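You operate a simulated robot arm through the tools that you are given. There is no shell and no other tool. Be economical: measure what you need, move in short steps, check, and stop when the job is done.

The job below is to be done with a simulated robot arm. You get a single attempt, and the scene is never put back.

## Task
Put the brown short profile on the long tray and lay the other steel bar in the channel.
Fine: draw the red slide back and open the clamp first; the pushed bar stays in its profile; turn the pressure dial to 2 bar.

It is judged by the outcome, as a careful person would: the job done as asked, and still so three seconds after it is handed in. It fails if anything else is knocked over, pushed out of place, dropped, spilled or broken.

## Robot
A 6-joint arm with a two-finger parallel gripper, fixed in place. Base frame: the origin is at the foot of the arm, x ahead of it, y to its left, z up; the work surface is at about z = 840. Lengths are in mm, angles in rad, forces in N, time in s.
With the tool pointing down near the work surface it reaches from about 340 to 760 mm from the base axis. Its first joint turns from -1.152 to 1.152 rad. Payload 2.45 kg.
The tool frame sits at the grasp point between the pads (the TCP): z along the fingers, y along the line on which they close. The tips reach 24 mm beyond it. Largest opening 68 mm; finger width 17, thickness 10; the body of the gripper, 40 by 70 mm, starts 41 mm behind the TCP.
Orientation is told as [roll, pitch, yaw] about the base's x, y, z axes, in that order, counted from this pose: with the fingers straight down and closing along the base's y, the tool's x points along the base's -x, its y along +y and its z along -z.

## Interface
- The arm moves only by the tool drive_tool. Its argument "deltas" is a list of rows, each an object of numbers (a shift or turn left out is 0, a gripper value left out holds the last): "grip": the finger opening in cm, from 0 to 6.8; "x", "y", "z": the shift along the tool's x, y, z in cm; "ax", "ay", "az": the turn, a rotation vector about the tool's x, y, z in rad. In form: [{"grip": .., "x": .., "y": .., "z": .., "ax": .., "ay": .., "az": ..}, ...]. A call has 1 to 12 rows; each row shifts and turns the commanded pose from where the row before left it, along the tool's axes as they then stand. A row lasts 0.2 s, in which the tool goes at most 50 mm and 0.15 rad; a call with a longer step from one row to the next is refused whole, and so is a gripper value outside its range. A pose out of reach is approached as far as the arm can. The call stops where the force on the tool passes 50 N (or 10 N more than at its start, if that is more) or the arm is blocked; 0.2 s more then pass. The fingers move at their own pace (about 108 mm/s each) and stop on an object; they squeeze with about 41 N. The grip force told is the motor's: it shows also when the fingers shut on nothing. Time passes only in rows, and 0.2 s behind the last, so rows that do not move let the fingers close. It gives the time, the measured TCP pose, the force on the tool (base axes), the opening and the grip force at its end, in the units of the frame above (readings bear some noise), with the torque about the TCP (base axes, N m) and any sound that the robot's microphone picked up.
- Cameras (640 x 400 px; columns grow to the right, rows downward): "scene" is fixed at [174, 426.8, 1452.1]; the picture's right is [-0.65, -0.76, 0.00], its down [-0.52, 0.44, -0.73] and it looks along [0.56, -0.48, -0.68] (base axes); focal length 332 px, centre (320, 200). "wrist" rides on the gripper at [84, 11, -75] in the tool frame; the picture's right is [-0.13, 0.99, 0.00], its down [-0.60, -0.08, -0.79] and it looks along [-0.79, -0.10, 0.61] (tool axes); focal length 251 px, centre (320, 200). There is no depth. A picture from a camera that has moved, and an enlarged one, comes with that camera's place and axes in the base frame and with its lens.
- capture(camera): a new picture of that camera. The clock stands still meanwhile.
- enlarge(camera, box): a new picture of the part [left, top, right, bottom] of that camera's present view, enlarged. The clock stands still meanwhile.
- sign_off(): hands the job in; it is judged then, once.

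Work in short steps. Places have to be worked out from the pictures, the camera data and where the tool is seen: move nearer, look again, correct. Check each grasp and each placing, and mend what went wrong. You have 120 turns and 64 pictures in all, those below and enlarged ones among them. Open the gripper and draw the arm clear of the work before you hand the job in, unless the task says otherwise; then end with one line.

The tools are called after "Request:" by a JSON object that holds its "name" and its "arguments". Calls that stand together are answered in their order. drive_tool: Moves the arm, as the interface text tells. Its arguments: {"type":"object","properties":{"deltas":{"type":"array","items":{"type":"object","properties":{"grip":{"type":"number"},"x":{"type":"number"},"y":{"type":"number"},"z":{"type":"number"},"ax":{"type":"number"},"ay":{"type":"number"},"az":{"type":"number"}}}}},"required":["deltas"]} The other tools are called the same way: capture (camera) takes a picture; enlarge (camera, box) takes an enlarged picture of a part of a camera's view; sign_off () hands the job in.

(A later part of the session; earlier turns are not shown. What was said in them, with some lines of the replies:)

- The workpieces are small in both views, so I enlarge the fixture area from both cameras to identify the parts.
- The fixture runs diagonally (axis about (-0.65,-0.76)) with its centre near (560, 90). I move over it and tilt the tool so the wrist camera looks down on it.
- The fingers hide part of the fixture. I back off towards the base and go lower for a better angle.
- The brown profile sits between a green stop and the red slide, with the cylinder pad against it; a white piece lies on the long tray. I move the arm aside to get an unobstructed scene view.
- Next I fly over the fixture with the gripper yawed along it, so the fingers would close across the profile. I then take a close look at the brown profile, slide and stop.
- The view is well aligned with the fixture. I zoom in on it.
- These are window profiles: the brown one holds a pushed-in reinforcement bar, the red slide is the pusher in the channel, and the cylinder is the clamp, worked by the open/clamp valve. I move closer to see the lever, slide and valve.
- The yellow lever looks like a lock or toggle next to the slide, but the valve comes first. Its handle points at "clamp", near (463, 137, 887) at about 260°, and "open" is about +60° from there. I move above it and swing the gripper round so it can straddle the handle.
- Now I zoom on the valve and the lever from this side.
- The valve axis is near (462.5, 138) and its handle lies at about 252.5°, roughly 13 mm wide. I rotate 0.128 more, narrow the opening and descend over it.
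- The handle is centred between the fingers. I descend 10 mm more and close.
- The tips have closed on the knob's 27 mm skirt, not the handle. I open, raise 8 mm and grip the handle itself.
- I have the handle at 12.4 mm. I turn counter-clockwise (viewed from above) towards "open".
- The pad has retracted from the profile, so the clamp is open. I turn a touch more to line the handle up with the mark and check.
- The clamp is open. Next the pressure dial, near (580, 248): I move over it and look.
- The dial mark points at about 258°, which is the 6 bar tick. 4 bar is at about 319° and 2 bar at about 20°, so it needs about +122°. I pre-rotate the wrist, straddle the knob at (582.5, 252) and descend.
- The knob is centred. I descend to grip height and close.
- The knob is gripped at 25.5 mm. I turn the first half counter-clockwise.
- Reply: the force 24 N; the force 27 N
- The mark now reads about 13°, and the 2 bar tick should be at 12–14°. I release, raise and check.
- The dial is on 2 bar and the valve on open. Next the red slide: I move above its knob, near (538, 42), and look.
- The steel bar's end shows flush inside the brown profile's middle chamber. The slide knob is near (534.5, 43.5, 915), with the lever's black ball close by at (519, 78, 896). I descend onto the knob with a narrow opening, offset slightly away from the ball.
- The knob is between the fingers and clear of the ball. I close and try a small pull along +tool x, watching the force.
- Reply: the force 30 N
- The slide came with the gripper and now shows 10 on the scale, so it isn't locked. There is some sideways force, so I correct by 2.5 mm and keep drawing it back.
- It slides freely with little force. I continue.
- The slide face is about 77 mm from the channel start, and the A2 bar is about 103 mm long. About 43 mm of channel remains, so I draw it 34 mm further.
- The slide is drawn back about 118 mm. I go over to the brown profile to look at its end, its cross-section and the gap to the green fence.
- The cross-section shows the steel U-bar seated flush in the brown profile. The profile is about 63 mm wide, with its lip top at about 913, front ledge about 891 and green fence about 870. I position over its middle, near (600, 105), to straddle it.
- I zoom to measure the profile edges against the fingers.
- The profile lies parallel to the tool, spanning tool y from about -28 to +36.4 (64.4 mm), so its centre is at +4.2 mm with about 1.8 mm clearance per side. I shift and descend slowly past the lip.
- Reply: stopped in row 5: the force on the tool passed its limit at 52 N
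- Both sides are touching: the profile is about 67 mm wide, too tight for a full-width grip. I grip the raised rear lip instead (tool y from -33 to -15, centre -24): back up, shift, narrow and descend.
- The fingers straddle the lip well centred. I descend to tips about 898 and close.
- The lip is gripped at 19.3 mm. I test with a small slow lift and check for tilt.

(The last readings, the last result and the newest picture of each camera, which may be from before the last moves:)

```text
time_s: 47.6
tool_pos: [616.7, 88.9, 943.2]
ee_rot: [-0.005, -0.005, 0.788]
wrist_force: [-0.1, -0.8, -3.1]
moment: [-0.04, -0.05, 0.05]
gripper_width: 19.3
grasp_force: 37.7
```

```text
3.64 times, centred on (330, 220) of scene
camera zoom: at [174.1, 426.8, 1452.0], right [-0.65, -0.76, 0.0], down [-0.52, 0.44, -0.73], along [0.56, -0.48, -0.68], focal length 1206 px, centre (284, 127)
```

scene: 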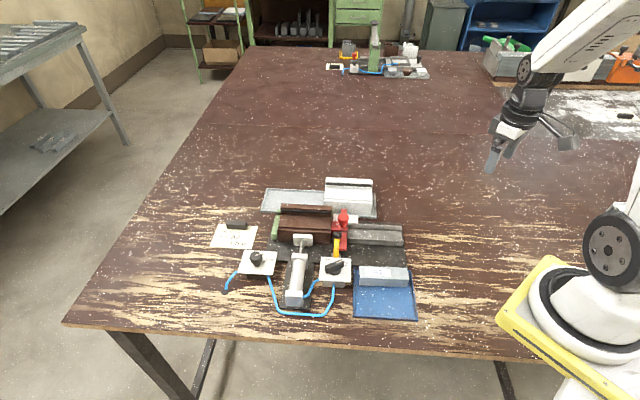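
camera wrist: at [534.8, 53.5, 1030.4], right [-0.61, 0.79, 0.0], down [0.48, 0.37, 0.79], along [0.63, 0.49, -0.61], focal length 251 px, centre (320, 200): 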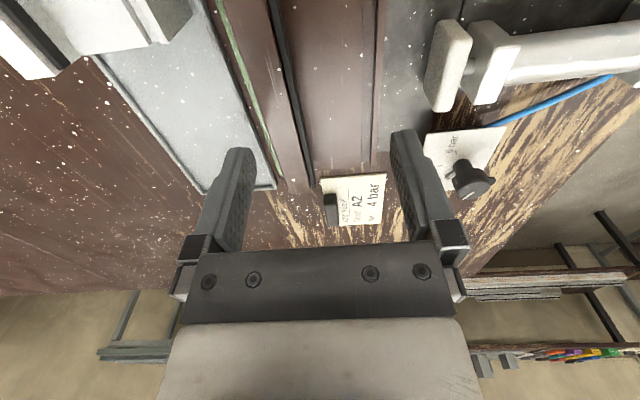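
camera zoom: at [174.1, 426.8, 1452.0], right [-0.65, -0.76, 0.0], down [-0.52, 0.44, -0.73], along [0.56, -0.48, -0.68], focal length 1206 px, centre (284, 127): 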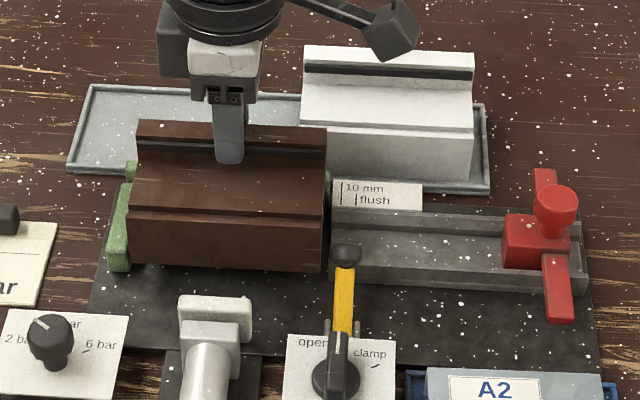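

The profile lifts level at about 3 N. The tray's free part lies left of the white profile, and its target centre is about (714, 60), so TCP about (731, 43). I lift above the white profile's height and move across gently.

Request:
{"name": "drive_tool", "arguments": {"deltas": [{"z": -0.8}, {"z": -1.2}, {"z": -1.2}, {"z": -1.2}, {"z": -0.8}, {}, {"x": -0.5, "y": -0.9}, {"x": -0.8, "y": -1.9}, {"x": -0.8, "y": -1.9}, {"x": -0.8, "y": -1.9}, {"x": -0.8, "y": -1.9}, {}]}}

Request:
{"name": "drive_tool", "arguments": {"deltas": [{"x": -0.7, "y": -1.5}, {"x": -0.4, "y": -1.2}, {}]}}

Request:
{"name": "enlarge", "arguments": {"camera": "scene", "box": [240, 145, 400, 255]}}

Request:
{"name": "capture", "arguments": {"camera": "wrist"}}

```text
time_s: 50.2
tool_pos: [702.7, 52.4, 995.0]
ee_rot: [-0.004, -0.004, 0.791]
wrist_force: [0.1, -0.6, -2.5]
moment: [0.01, -0.05, 0.0]
gripper_width: 19.2
grasp_force: 36.7
```

```text
time_s: 51.0
tool_pos: [729.7, 42.4, 995.7]
ee_rot: [-0.006, -0.004, 0.789]
wrist_force: [-0.2, -0.1, -2.9]
moment: [-0.03, -0.06, 0.01]
gripper_width: 19.4
grasp_force: 36.9
```

```text
3.64 times, centred on (320, 200) of scene
camera zoom: at [174.1, 426.8, 1452.0], right [-0.65, -0.76, 0.0], down [-0.52, 0.44, -0.73], along [0.56, -0.48, -0.68], focal length 1206 px, centre (320, 200)
```

zoom: 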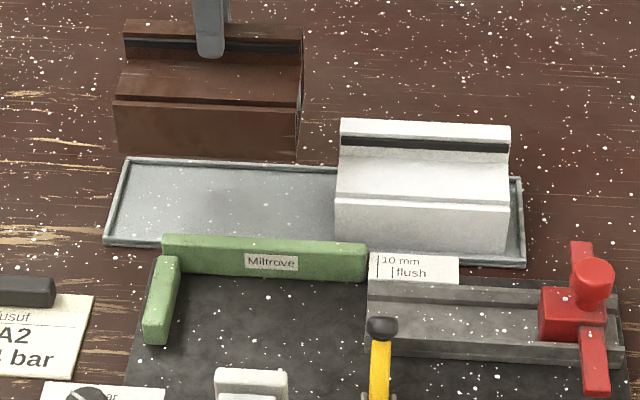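

```text
22 pictures are left
camera wrist: at [661.9, -9.1, 1072.0], right [-0.61, 0.79, 0.0], down [0.48, 0.37, 0.8], along [0.63, 0.49, -0.6], focal length 251 px, centre (320, 200)
```

wrist: 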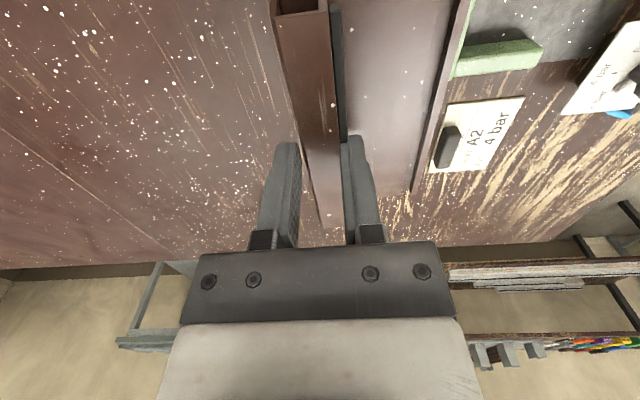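

The brown profile is above the free part of the tray with about 10 mm margins and 27 mm to the white one. I lower it.

Request:
{"name": "drive_tool", "arguments": {"deltas": [{"z": 1.0}, {"z": 1.5}, {"z": 1.5}, {"z": 1.5}, {"z": 0.8}, {}]}}

Request:
{"name": "enlarge", "arguments": {"camera": "scene", "box": [240, 145, 400, 255]}}

```text
time_s: 52.4
tool_pos: [729.3, 43.6, 933.8]
ee_rot: [-0.005, -0.006, 0.789]
wrist_force: [-0.8, 0.5, -2.9]
moment: [-0.02, -0.06, -0.02]
gripper_width: 19.3
grasp_force: 37.4
```

```text
3.64 times, centred on (320, 200) of scene
camera zoom: at [174.1, 426.8, 1452.0], right [-0.65, -0.76, 0.0], down [-0.52, 0.44, -0.73], along [0.56, -0.48, -0.68], focal length 1206 px, centre (320, 200)
```

zoom: 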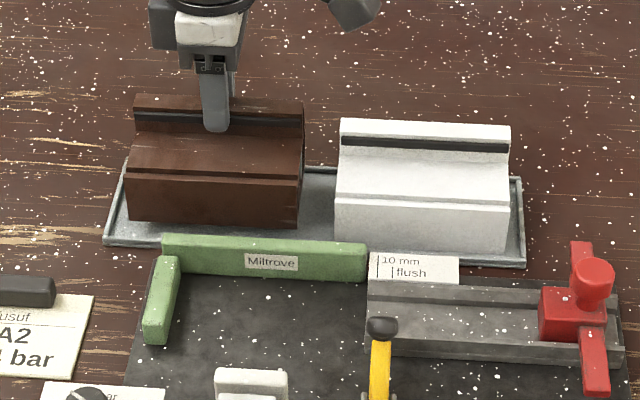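

It is well placed. I lower in small steps until it makes contact.

Request:
{"name": "drive_tool", "arguments": {"deltas": [{"z": 0.4}, {"z": 0.4}, {"z": 0.3}, {}]}}

```text
time_s: 53.4
tool_pos: [729.8, 43.4, 921.9]
ee_rot: [-0.006, -0.004, 0.789]
wrist_force: [-0.6, 0.3, -2.3]
moment: [-0.05, -0.03, -0.01]
gripper_width: 19.5
grasp_force: 36.6
```

Request:
{"name": "drive_tool", "arguments": {"deltas": [{"z": 0.3}, {"z": 0.2}, {}]}}

```text
time_s: 54.2
tool_pos: [730.4, 42.2, 919.1]
ee_rot: [-0.009, -0.008, 0.788]
wrist_force: [-6.3, -0.5, 19.0]
moment: [-0.5, 0.82, 0.01]
gripper_width: 19.4
grasp_force: 36.8
```

Contact at about 919. I release and rise straight up.

Request:
{"name": "drive_tool", "arguments": {"deltas": [{"z": -0.15}, {"grip": 3.6}, {"grip": 3.6}, {"z": -2}, {"z": -4}, {"z": -2}, {}]}}

Request:
{"name": "enlarge", "arguments": {"camera": "scene", "box": [240, 145, 400, 255]}}

```text
time_s: 55.8
tool_pos: [729.4, 43.5, 998.4]
ee_rot: [-0.006, -0.004, 0.788]
wrist_force: [0.4, -0.6, 0.0]
moment: [0.02, -0.05, -0.04]
gripper_width: 36.2
grasp_force: 0.2
```

```text
3.64 times, centred on (320, 200) of scene
camera zoom: at [174.0, 426.8, 1452.1], right [-0.65, -0.76, 0.0], down [-0.52, 0.44, -0.73], along [0.56, -0.48, -0.68], focal length 1206 px, centre (320, 200)
```

zoom: 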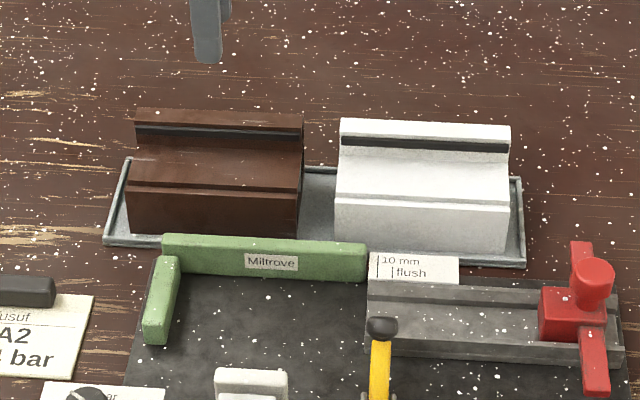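

The brown profile rests flat in the tray. On the way back I check its near end to see that the bar is still inside.

Request:
{"name": "drive_tool", "arguments": {"deltas": [{"x": 3.5, "y": 0.5, "grip": 6.0}, {"x": 3.5, "y": 0.5}, {}]}}

Request:
{"name": "enlarge", "arguments": {"camera": "wrist", "box": [230, 30, 430, 190]}}

```text
time_s: 56.6
tool_pos: [673.3, 0.4, 997.9]
ee_rot: [-0.003, -0.004, 0.791]
wrist_force: [-0.8, -0.5, 0.6]
moment: [0.0, 0.0, -0.04]
gripper_width: 60.1
grasp_force: 0.1
```

```text
2.50 times, centred on (330, 110) of wrist
camera zoom: at [605.0, -51.0, 1074.5], right [-0.61, 0.79, 0.0], down [0.47, 0.37, 0.8], along [0.63, 0.49, -0.6], focal length 629 px, centre (295, 425)
```

zoom: 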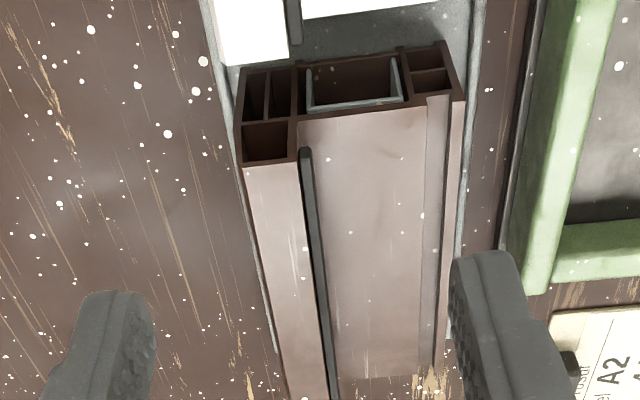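

The bar is still flush in the brown profile, which sits within the tray walls. Next I go to the A2 bar near (395, 59) at a safe height.

Request:
{"name": "drive_tool", "arguments": {"deltas": [{"x": 2.0, "y": 4.0}, {"x": 2.0, "y": 4.0}, {"x": 2.0, "y": 4.0}, {"x": 2.0, "y": 4.0}, {"x": 2.0, "y": 4.0}, {"x": 2.0, "y": 3.8}, {"x": 1.5}, {}]}}

Request:
{"name": "enlarge", "arguments": {"camera": "wrist", "box": [190, 0, 450, 200]}}

```text
time_s: 58.4
tool_pos: [408.9, 73.0, 996.6]
ee_rot: [-0.005, -0.005, 0.79]
wrist_force: [0.5, 0.3, 0.3]
moment: [0.01, -0.01, 0.01]
gripper_width: 60.0
grasp_force: 0.0
```

```text
2.00 times, centred on (320, 100) of wrist
camera zoom: at [340.9, 20.3, 1072.0], right [-0.61, 0.79, 0.0], down [0.47, 0.37, 0.8], along [0.63, 0.49, -0.6], focal length 503 px, centre (320, 400)
```

zoom: 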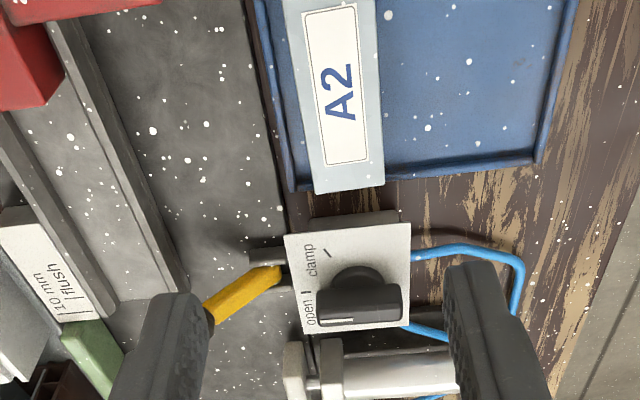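

The A2 bar is 30 mm wide, its axis at about 46°, its centre near (391, 66) and its top at about 870. I align above it and descend partway.

Request:
{"name": "drive_tool", "arguments": {"deltas": [{"x": 1.79, "y": 0.81, "az": -0.015, "grip": 5.4}, {"z": 3}, {"z": 3}, {"z": 1.5}, {}]}}

Request:
{"name": "enlarge", "arguments": {"camera": "wrist", "box": [190, 20, 450, 220]}}

```text
time_s: 59.6
tool_pos: [390.4, 66.0, 921.4]
ee_rot: [-0.005, -0.006, 0.806]
wrist_force: [-0.3, -0.7, 0.3]
moment: [-0.02, 0.0, 0.01]
gripper_width: 54.0
grasp_force: 0.0
```

```text
2.00 times, centred on (320, 120) of wrist
camera zoom: at [323.8, 12.7, 997.1], right [-0.62, 0.78, 0.0], down [0.47, 0.38, 0.8], along [0.62, 0.5, -0.6], focal length 503 px, centre (320, 360)
```

zoom: 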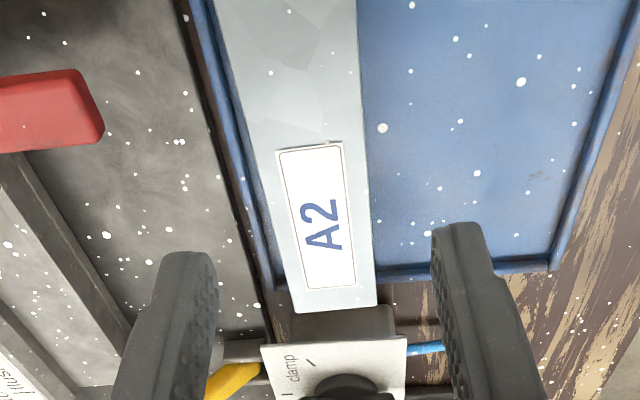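

The bar is centred in the gripper. I descend to TCP about 881 and close.

Request:
{"name": "drive_tool", "arguments": {"deltas": [{"z": 1.5}, {"z": 1.5}, {"z": 1.0}, {}, {"grip": 2.0}, {"grip": 2.0}, {}]}}

```text
time_s: 61.2
tool_pos: [392.7, 64.9, 881.6]
ee_rot: [-0.005, -0.005, 0.804]
wrist_force: [-0.1, 0.8, -0.7]
moment: [0.03, -0.02, -0.01]
gripper_width: 29.1
grasp_force: 40.6
```

The bar is held at 29.1 mm. The channel centreline, from the slide's path, is x − y ≈ 492.5 at 45°, so the bar centre should go to about (514, 21). I lift and carry it above the channel.

Request:
{"name": "drive_tool", "arguments": {"deltas": [{"z": -1.0}, {"z": -2.0}, {"z": -2.0}, {"z": -2.0}, {"x": -1.05, "y": -2.35}, {"x": -1.05, "y": -2.35}, {"x": -1.05, "y": -2.35}, {"x": -1.05, "y": -2.35}, {"x": -1.05, "y": -2.35, "az": 0.02}, {}]}}

Request:
{"name": "enlarge", "arguments": {"camera": "wrist", "box": [210, 0, 430, 180]}}

Request:
{"name": "enlarge", "arguments": {"camera": "scene", "box": [290, 165, 430, 265]}}

```text
time_s: 63.4
tool_pos: [511.4, 21.1, 951.6]
ee_rot: [-0.007, -0.006, 0.783]
wrist_force: [-0.2, 0.2, -0.8]
moment: [0.01, 0.01, 0.01]
gripper_width: 28.9
grasp_force: 41.0
```

```text
2.22 times, centred on (320, 90) of wrist
camera zoom: at [444.0, -29.3, 1027.4], right [-0.61, 0.79, 0.0], down [0.48, 0.37, 0.8], along [0.63, 0.48, -0.6], focal length 559 px, centre (320, 444)
```

zoom: 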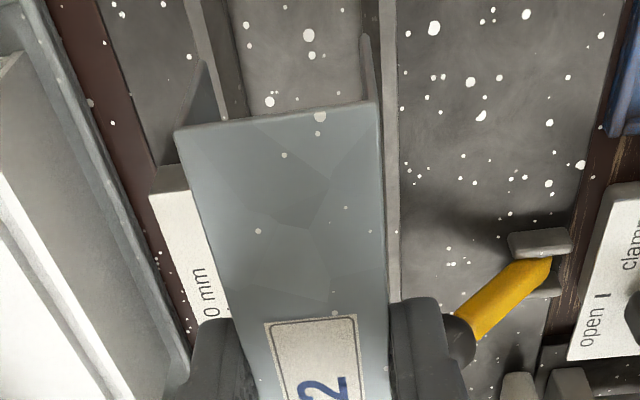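

```text
4.00 times, centred on (360, 215) of scene
camera zoom: at [174.1, 426.8, 1452.1], right [-0.65, -0.76, 0.0], down [-0.52, 0.44, -0.73], along [0.56, -0.48, -0.68], focal length 1327 px, centre (160, 140)
```

zoom: 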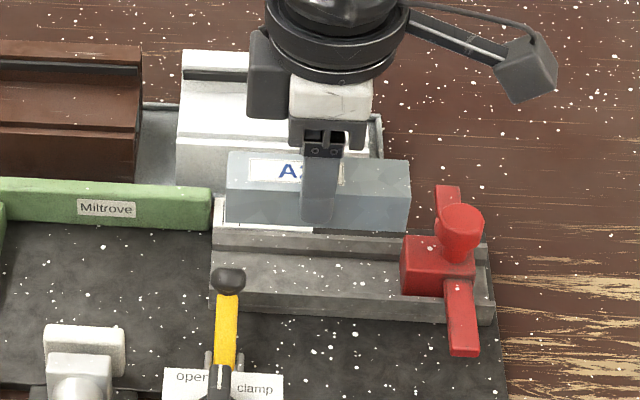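

The channel is about 39 mm wide inside with its centre at x − y ≈ 490, and the bar is on it. I shift 3 mm away from the slide and lower to just above the rails.

Request:
{"name": "drive_tool", "arguments": {"deltas": [{"x": -0.32}, {"z": 1.5}, {"z": 1.5}, {"z": 1.2}, {}]}}

Request:
{"name": "enlarge", "arguments": {"camera": "wrist", "box": [210, 0, 430, 180]}}

Request:
{"name": "enlarge", "arguments": {"camera": "scene", "box": [290, 165, 430, 265]}}

```text
time_s: 64.6
tool_pos: [515.5, 24.2, 910.5]
ee_rot: [-0.005, -0.004, 0.787]
wrist_force: [-0.1, 0.7, -1.5]
moment: [-0.02, 0.03, -0.01]
gripper_width: 29.4
grasp_force: 40.8
```

```text
2.22 times, centred on (320, 90) of wrist
camera zoom: at [447.0, -27.3, 985.5], right [-0.61, 0.79, 0.0], down [0.48, 0.37, 0.8], along [0.63, 0.48, -0.6], focal length 559 px, centre (320, 444)
```

zoom: 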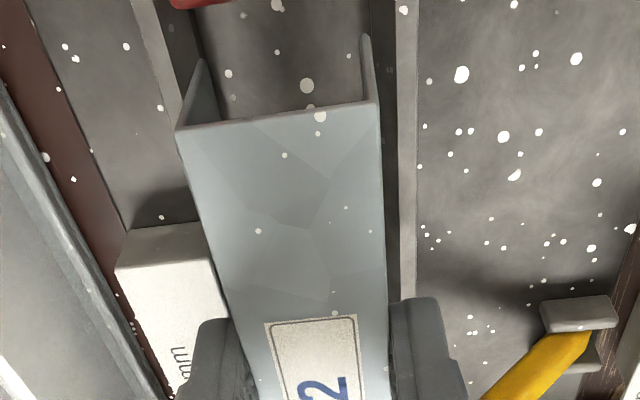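

```text
4.00 times, centred on (360, 215) of scene
camera zoom: at [174.1, 426.8, 1452.1], right [-0.65, -0.76, 0.0], down [-0.52, 0.44, -0.73], along [0.56, -0.48, -0.68], focal length 1327 px, centre (160, 140)
```

zoom: 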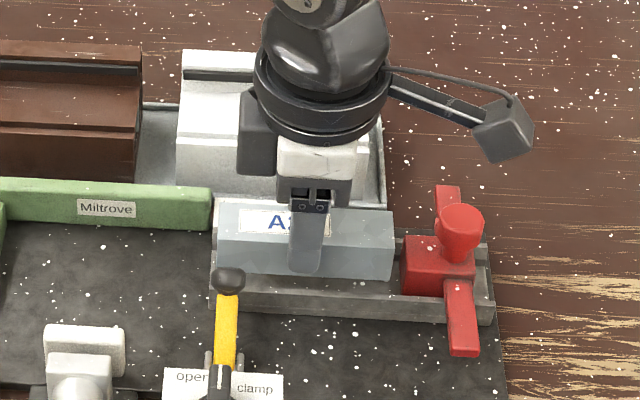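

The bar is centred between the rails and clear of the slide. I lower slowly and feel for contact.

Request:
{"name": "drive_tool", "arguments": {"deltas": [{"z": 0.6}, {"z": 0.5}, {"z": 0.4}, {}]}}

```text
time_s: 65.6
tool_pos: [514.8, 24.8, 894.5]
ee_rot: [-0.006, -0.005, 0.786]
wrist_force: [0.0, 0.4, -1.3]
moment: [-0.02, 0.0, 0.0]
gripper_width: 29.4
grasp_force: 40.7
```

Request:
{"name": "drive_tool", "arguments": {"deltas": [{"z": 0.3}, {"z": 0.3}, {}]}}

Request:
{"name": "enlarge", "arguments": {"camera": "scene", "box": [290, 175, 430, 265]}}

```text
time_s: 66.4
tool_pos: [515.4, 24.6, 891.0]
ee_rot: [-0.008, -0.007, 0.786]
wrist_force: [-10.1, 0.5, 42.4]
moment: [0.12, 0.77, 0.03]
gripper_width: 29.4
grasp_force: 41.1
```

```text
4.44 times, centred on (360, 220) of scene
camera zoom: at [173.1, 426.7, 1452.2], right [-0.65, -0.76, 0.0], down [-0.52, 0.44, -0.73], along [0.56, -0.48, -0.68], focal length 1474 px, centre (142, 111)
```

zoom: 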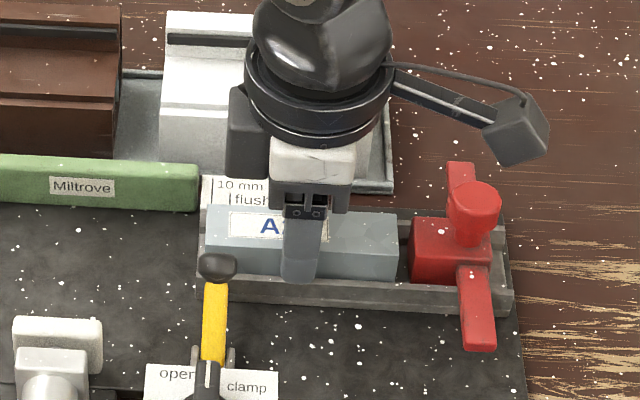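

Contact at about 891 mm. I ease off 1.5 mm, open the fingers a little to let the bar settle, then rise.

Request:
{"name": "drive_tool", "arguments": {"deltas": [{"z": -0.2}, {"grip": 3.3}, {"grip": 3.6}, {"z": -1.5}, {"z": -3}, {"z": -4}, {}]}}

Request:
{"name": "enlarge", "arguments": {"camera": "wrist", "box": [190, 0, 450, 200]}}

Request:
{"name": "enlarge", "arguments": {"camera": "scene", "box": [290, 175, 430, 265]}}

```text
time_s: 68.0
tool_pos: [513.7, 23.3, 976.2]
ee_rot: [-0.006, -0.006, 0.785]
wrist_force: [-0.2, 0.7, -0.5]
moment: [0.02, 0.03, -0.02]
gripper_width: 36.2
grasp_force: 0.0
```

```text
2.00 times, centred on (320, 100) of wrist
camera zoom: at [445.4, -28.0, 1052.0], right [-0.61, 0.79, 0.0], down [0.48, 0.37, 0.8], along [0.63, 0.48, -0.6], focal length 503 px, centre (320, 400)
```

zoom: 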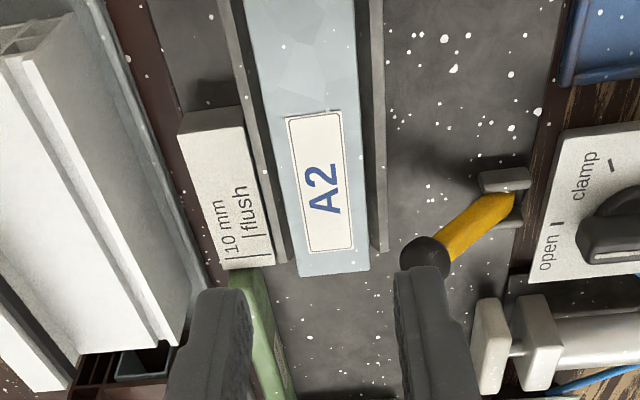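

```text
4.44 times, centred on (360, 220) of scene
camera zoom: at [174.0, 426.8, 1452.1], right [-0.65, -0.76, 0.0], down [-0.52, 0.44, -0.73], along [0.56, -0.48, -0.68], focal length 1474 px, centre (142, 111)
```

zoom: 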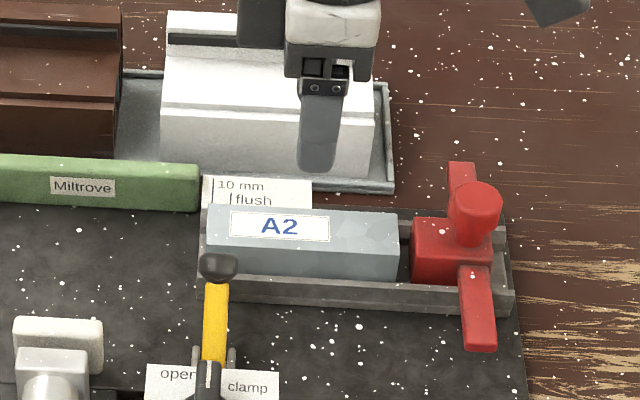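

The A2 bar lies flat between the rails, clear of the slide. I draw the arm up and away with the gripper open, then do a final check.

Request:
{"name": "drive_tool", "arguments": {"deltas": [{"z": -3, "grip": 6.0}, {"z": -4}, {"x": 4.5}, {"x": 4.5}, {"x": 4.5}, {"x": 4.5}, {"x": 2.5, "y": -3.5}, {"y": -4.5}, {}]}}

Request:
{"name": "enlarge", "arguments": {"camera": "scene", "box": [200, 165, 440, 330]}}

Request:
{"name": "enlarge", "arguments": {"camera": "scene", "box": [215, 230, 375, 330]}}

```text
time_s: 70.0
tool_pos: [427.7, -177.4, 1047.1]
ee_rot: [-0.005, -0.007, 0.784]
wrist_force: [-0.1, -0.5, 0.5]
moment: [0.01, 0.01, 0.03]
gripper_width: 60.1
grasp_force: 0.0
```

```text
2.42 times, centred on (320, 248) of scene
camera zoom: at [174.1, 426.7, 1452.1], right [-0.65, -0.76, 0.0], down [-0.52, 0.44, -0.73], along [0.56, -0.48, -0.68], focal length 804 px, centre (320, 85)
```

zoom: 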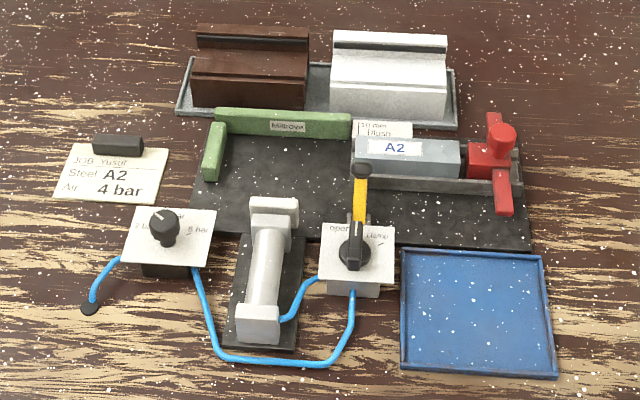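

```text
4.00 times, centred on (295, 280) of scene
camera zoom: at [174.1, 426.7, 1452.1], right [-0.65, -0.76, 0.0], down [-0.52, 0.44, -0.73], along [0.56, -0.48, -0.68], focal length 1327 px, centre (420, -120)
```

zoom: 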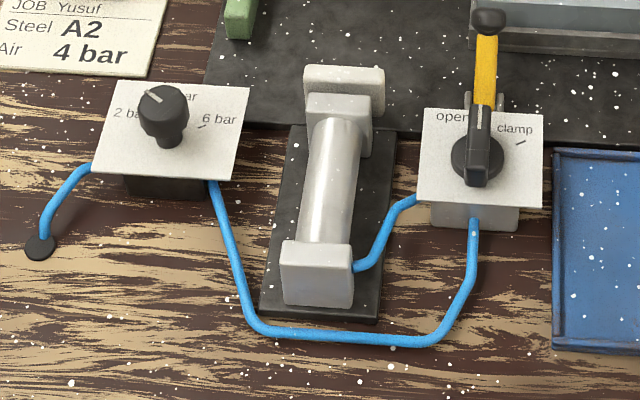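

The final view matches the request: brown profile with its bar on the long tray, A2 in the channel, slide drawn back, clamp open and dial at 2 bar. The arm is clear, so I hand the job in.

Request:
{"name": "sign_off", "arguments": {}}

```text
The job is handed in.
```

The job is done and handed in: the brown profile is on the long tray with its bar still flush inside, the A2 steel bar lies in the channel, the red slide is drawn back, the clamp is open and the pressure dial is at 2 bar (as you asked, though the job card says 4 bar).
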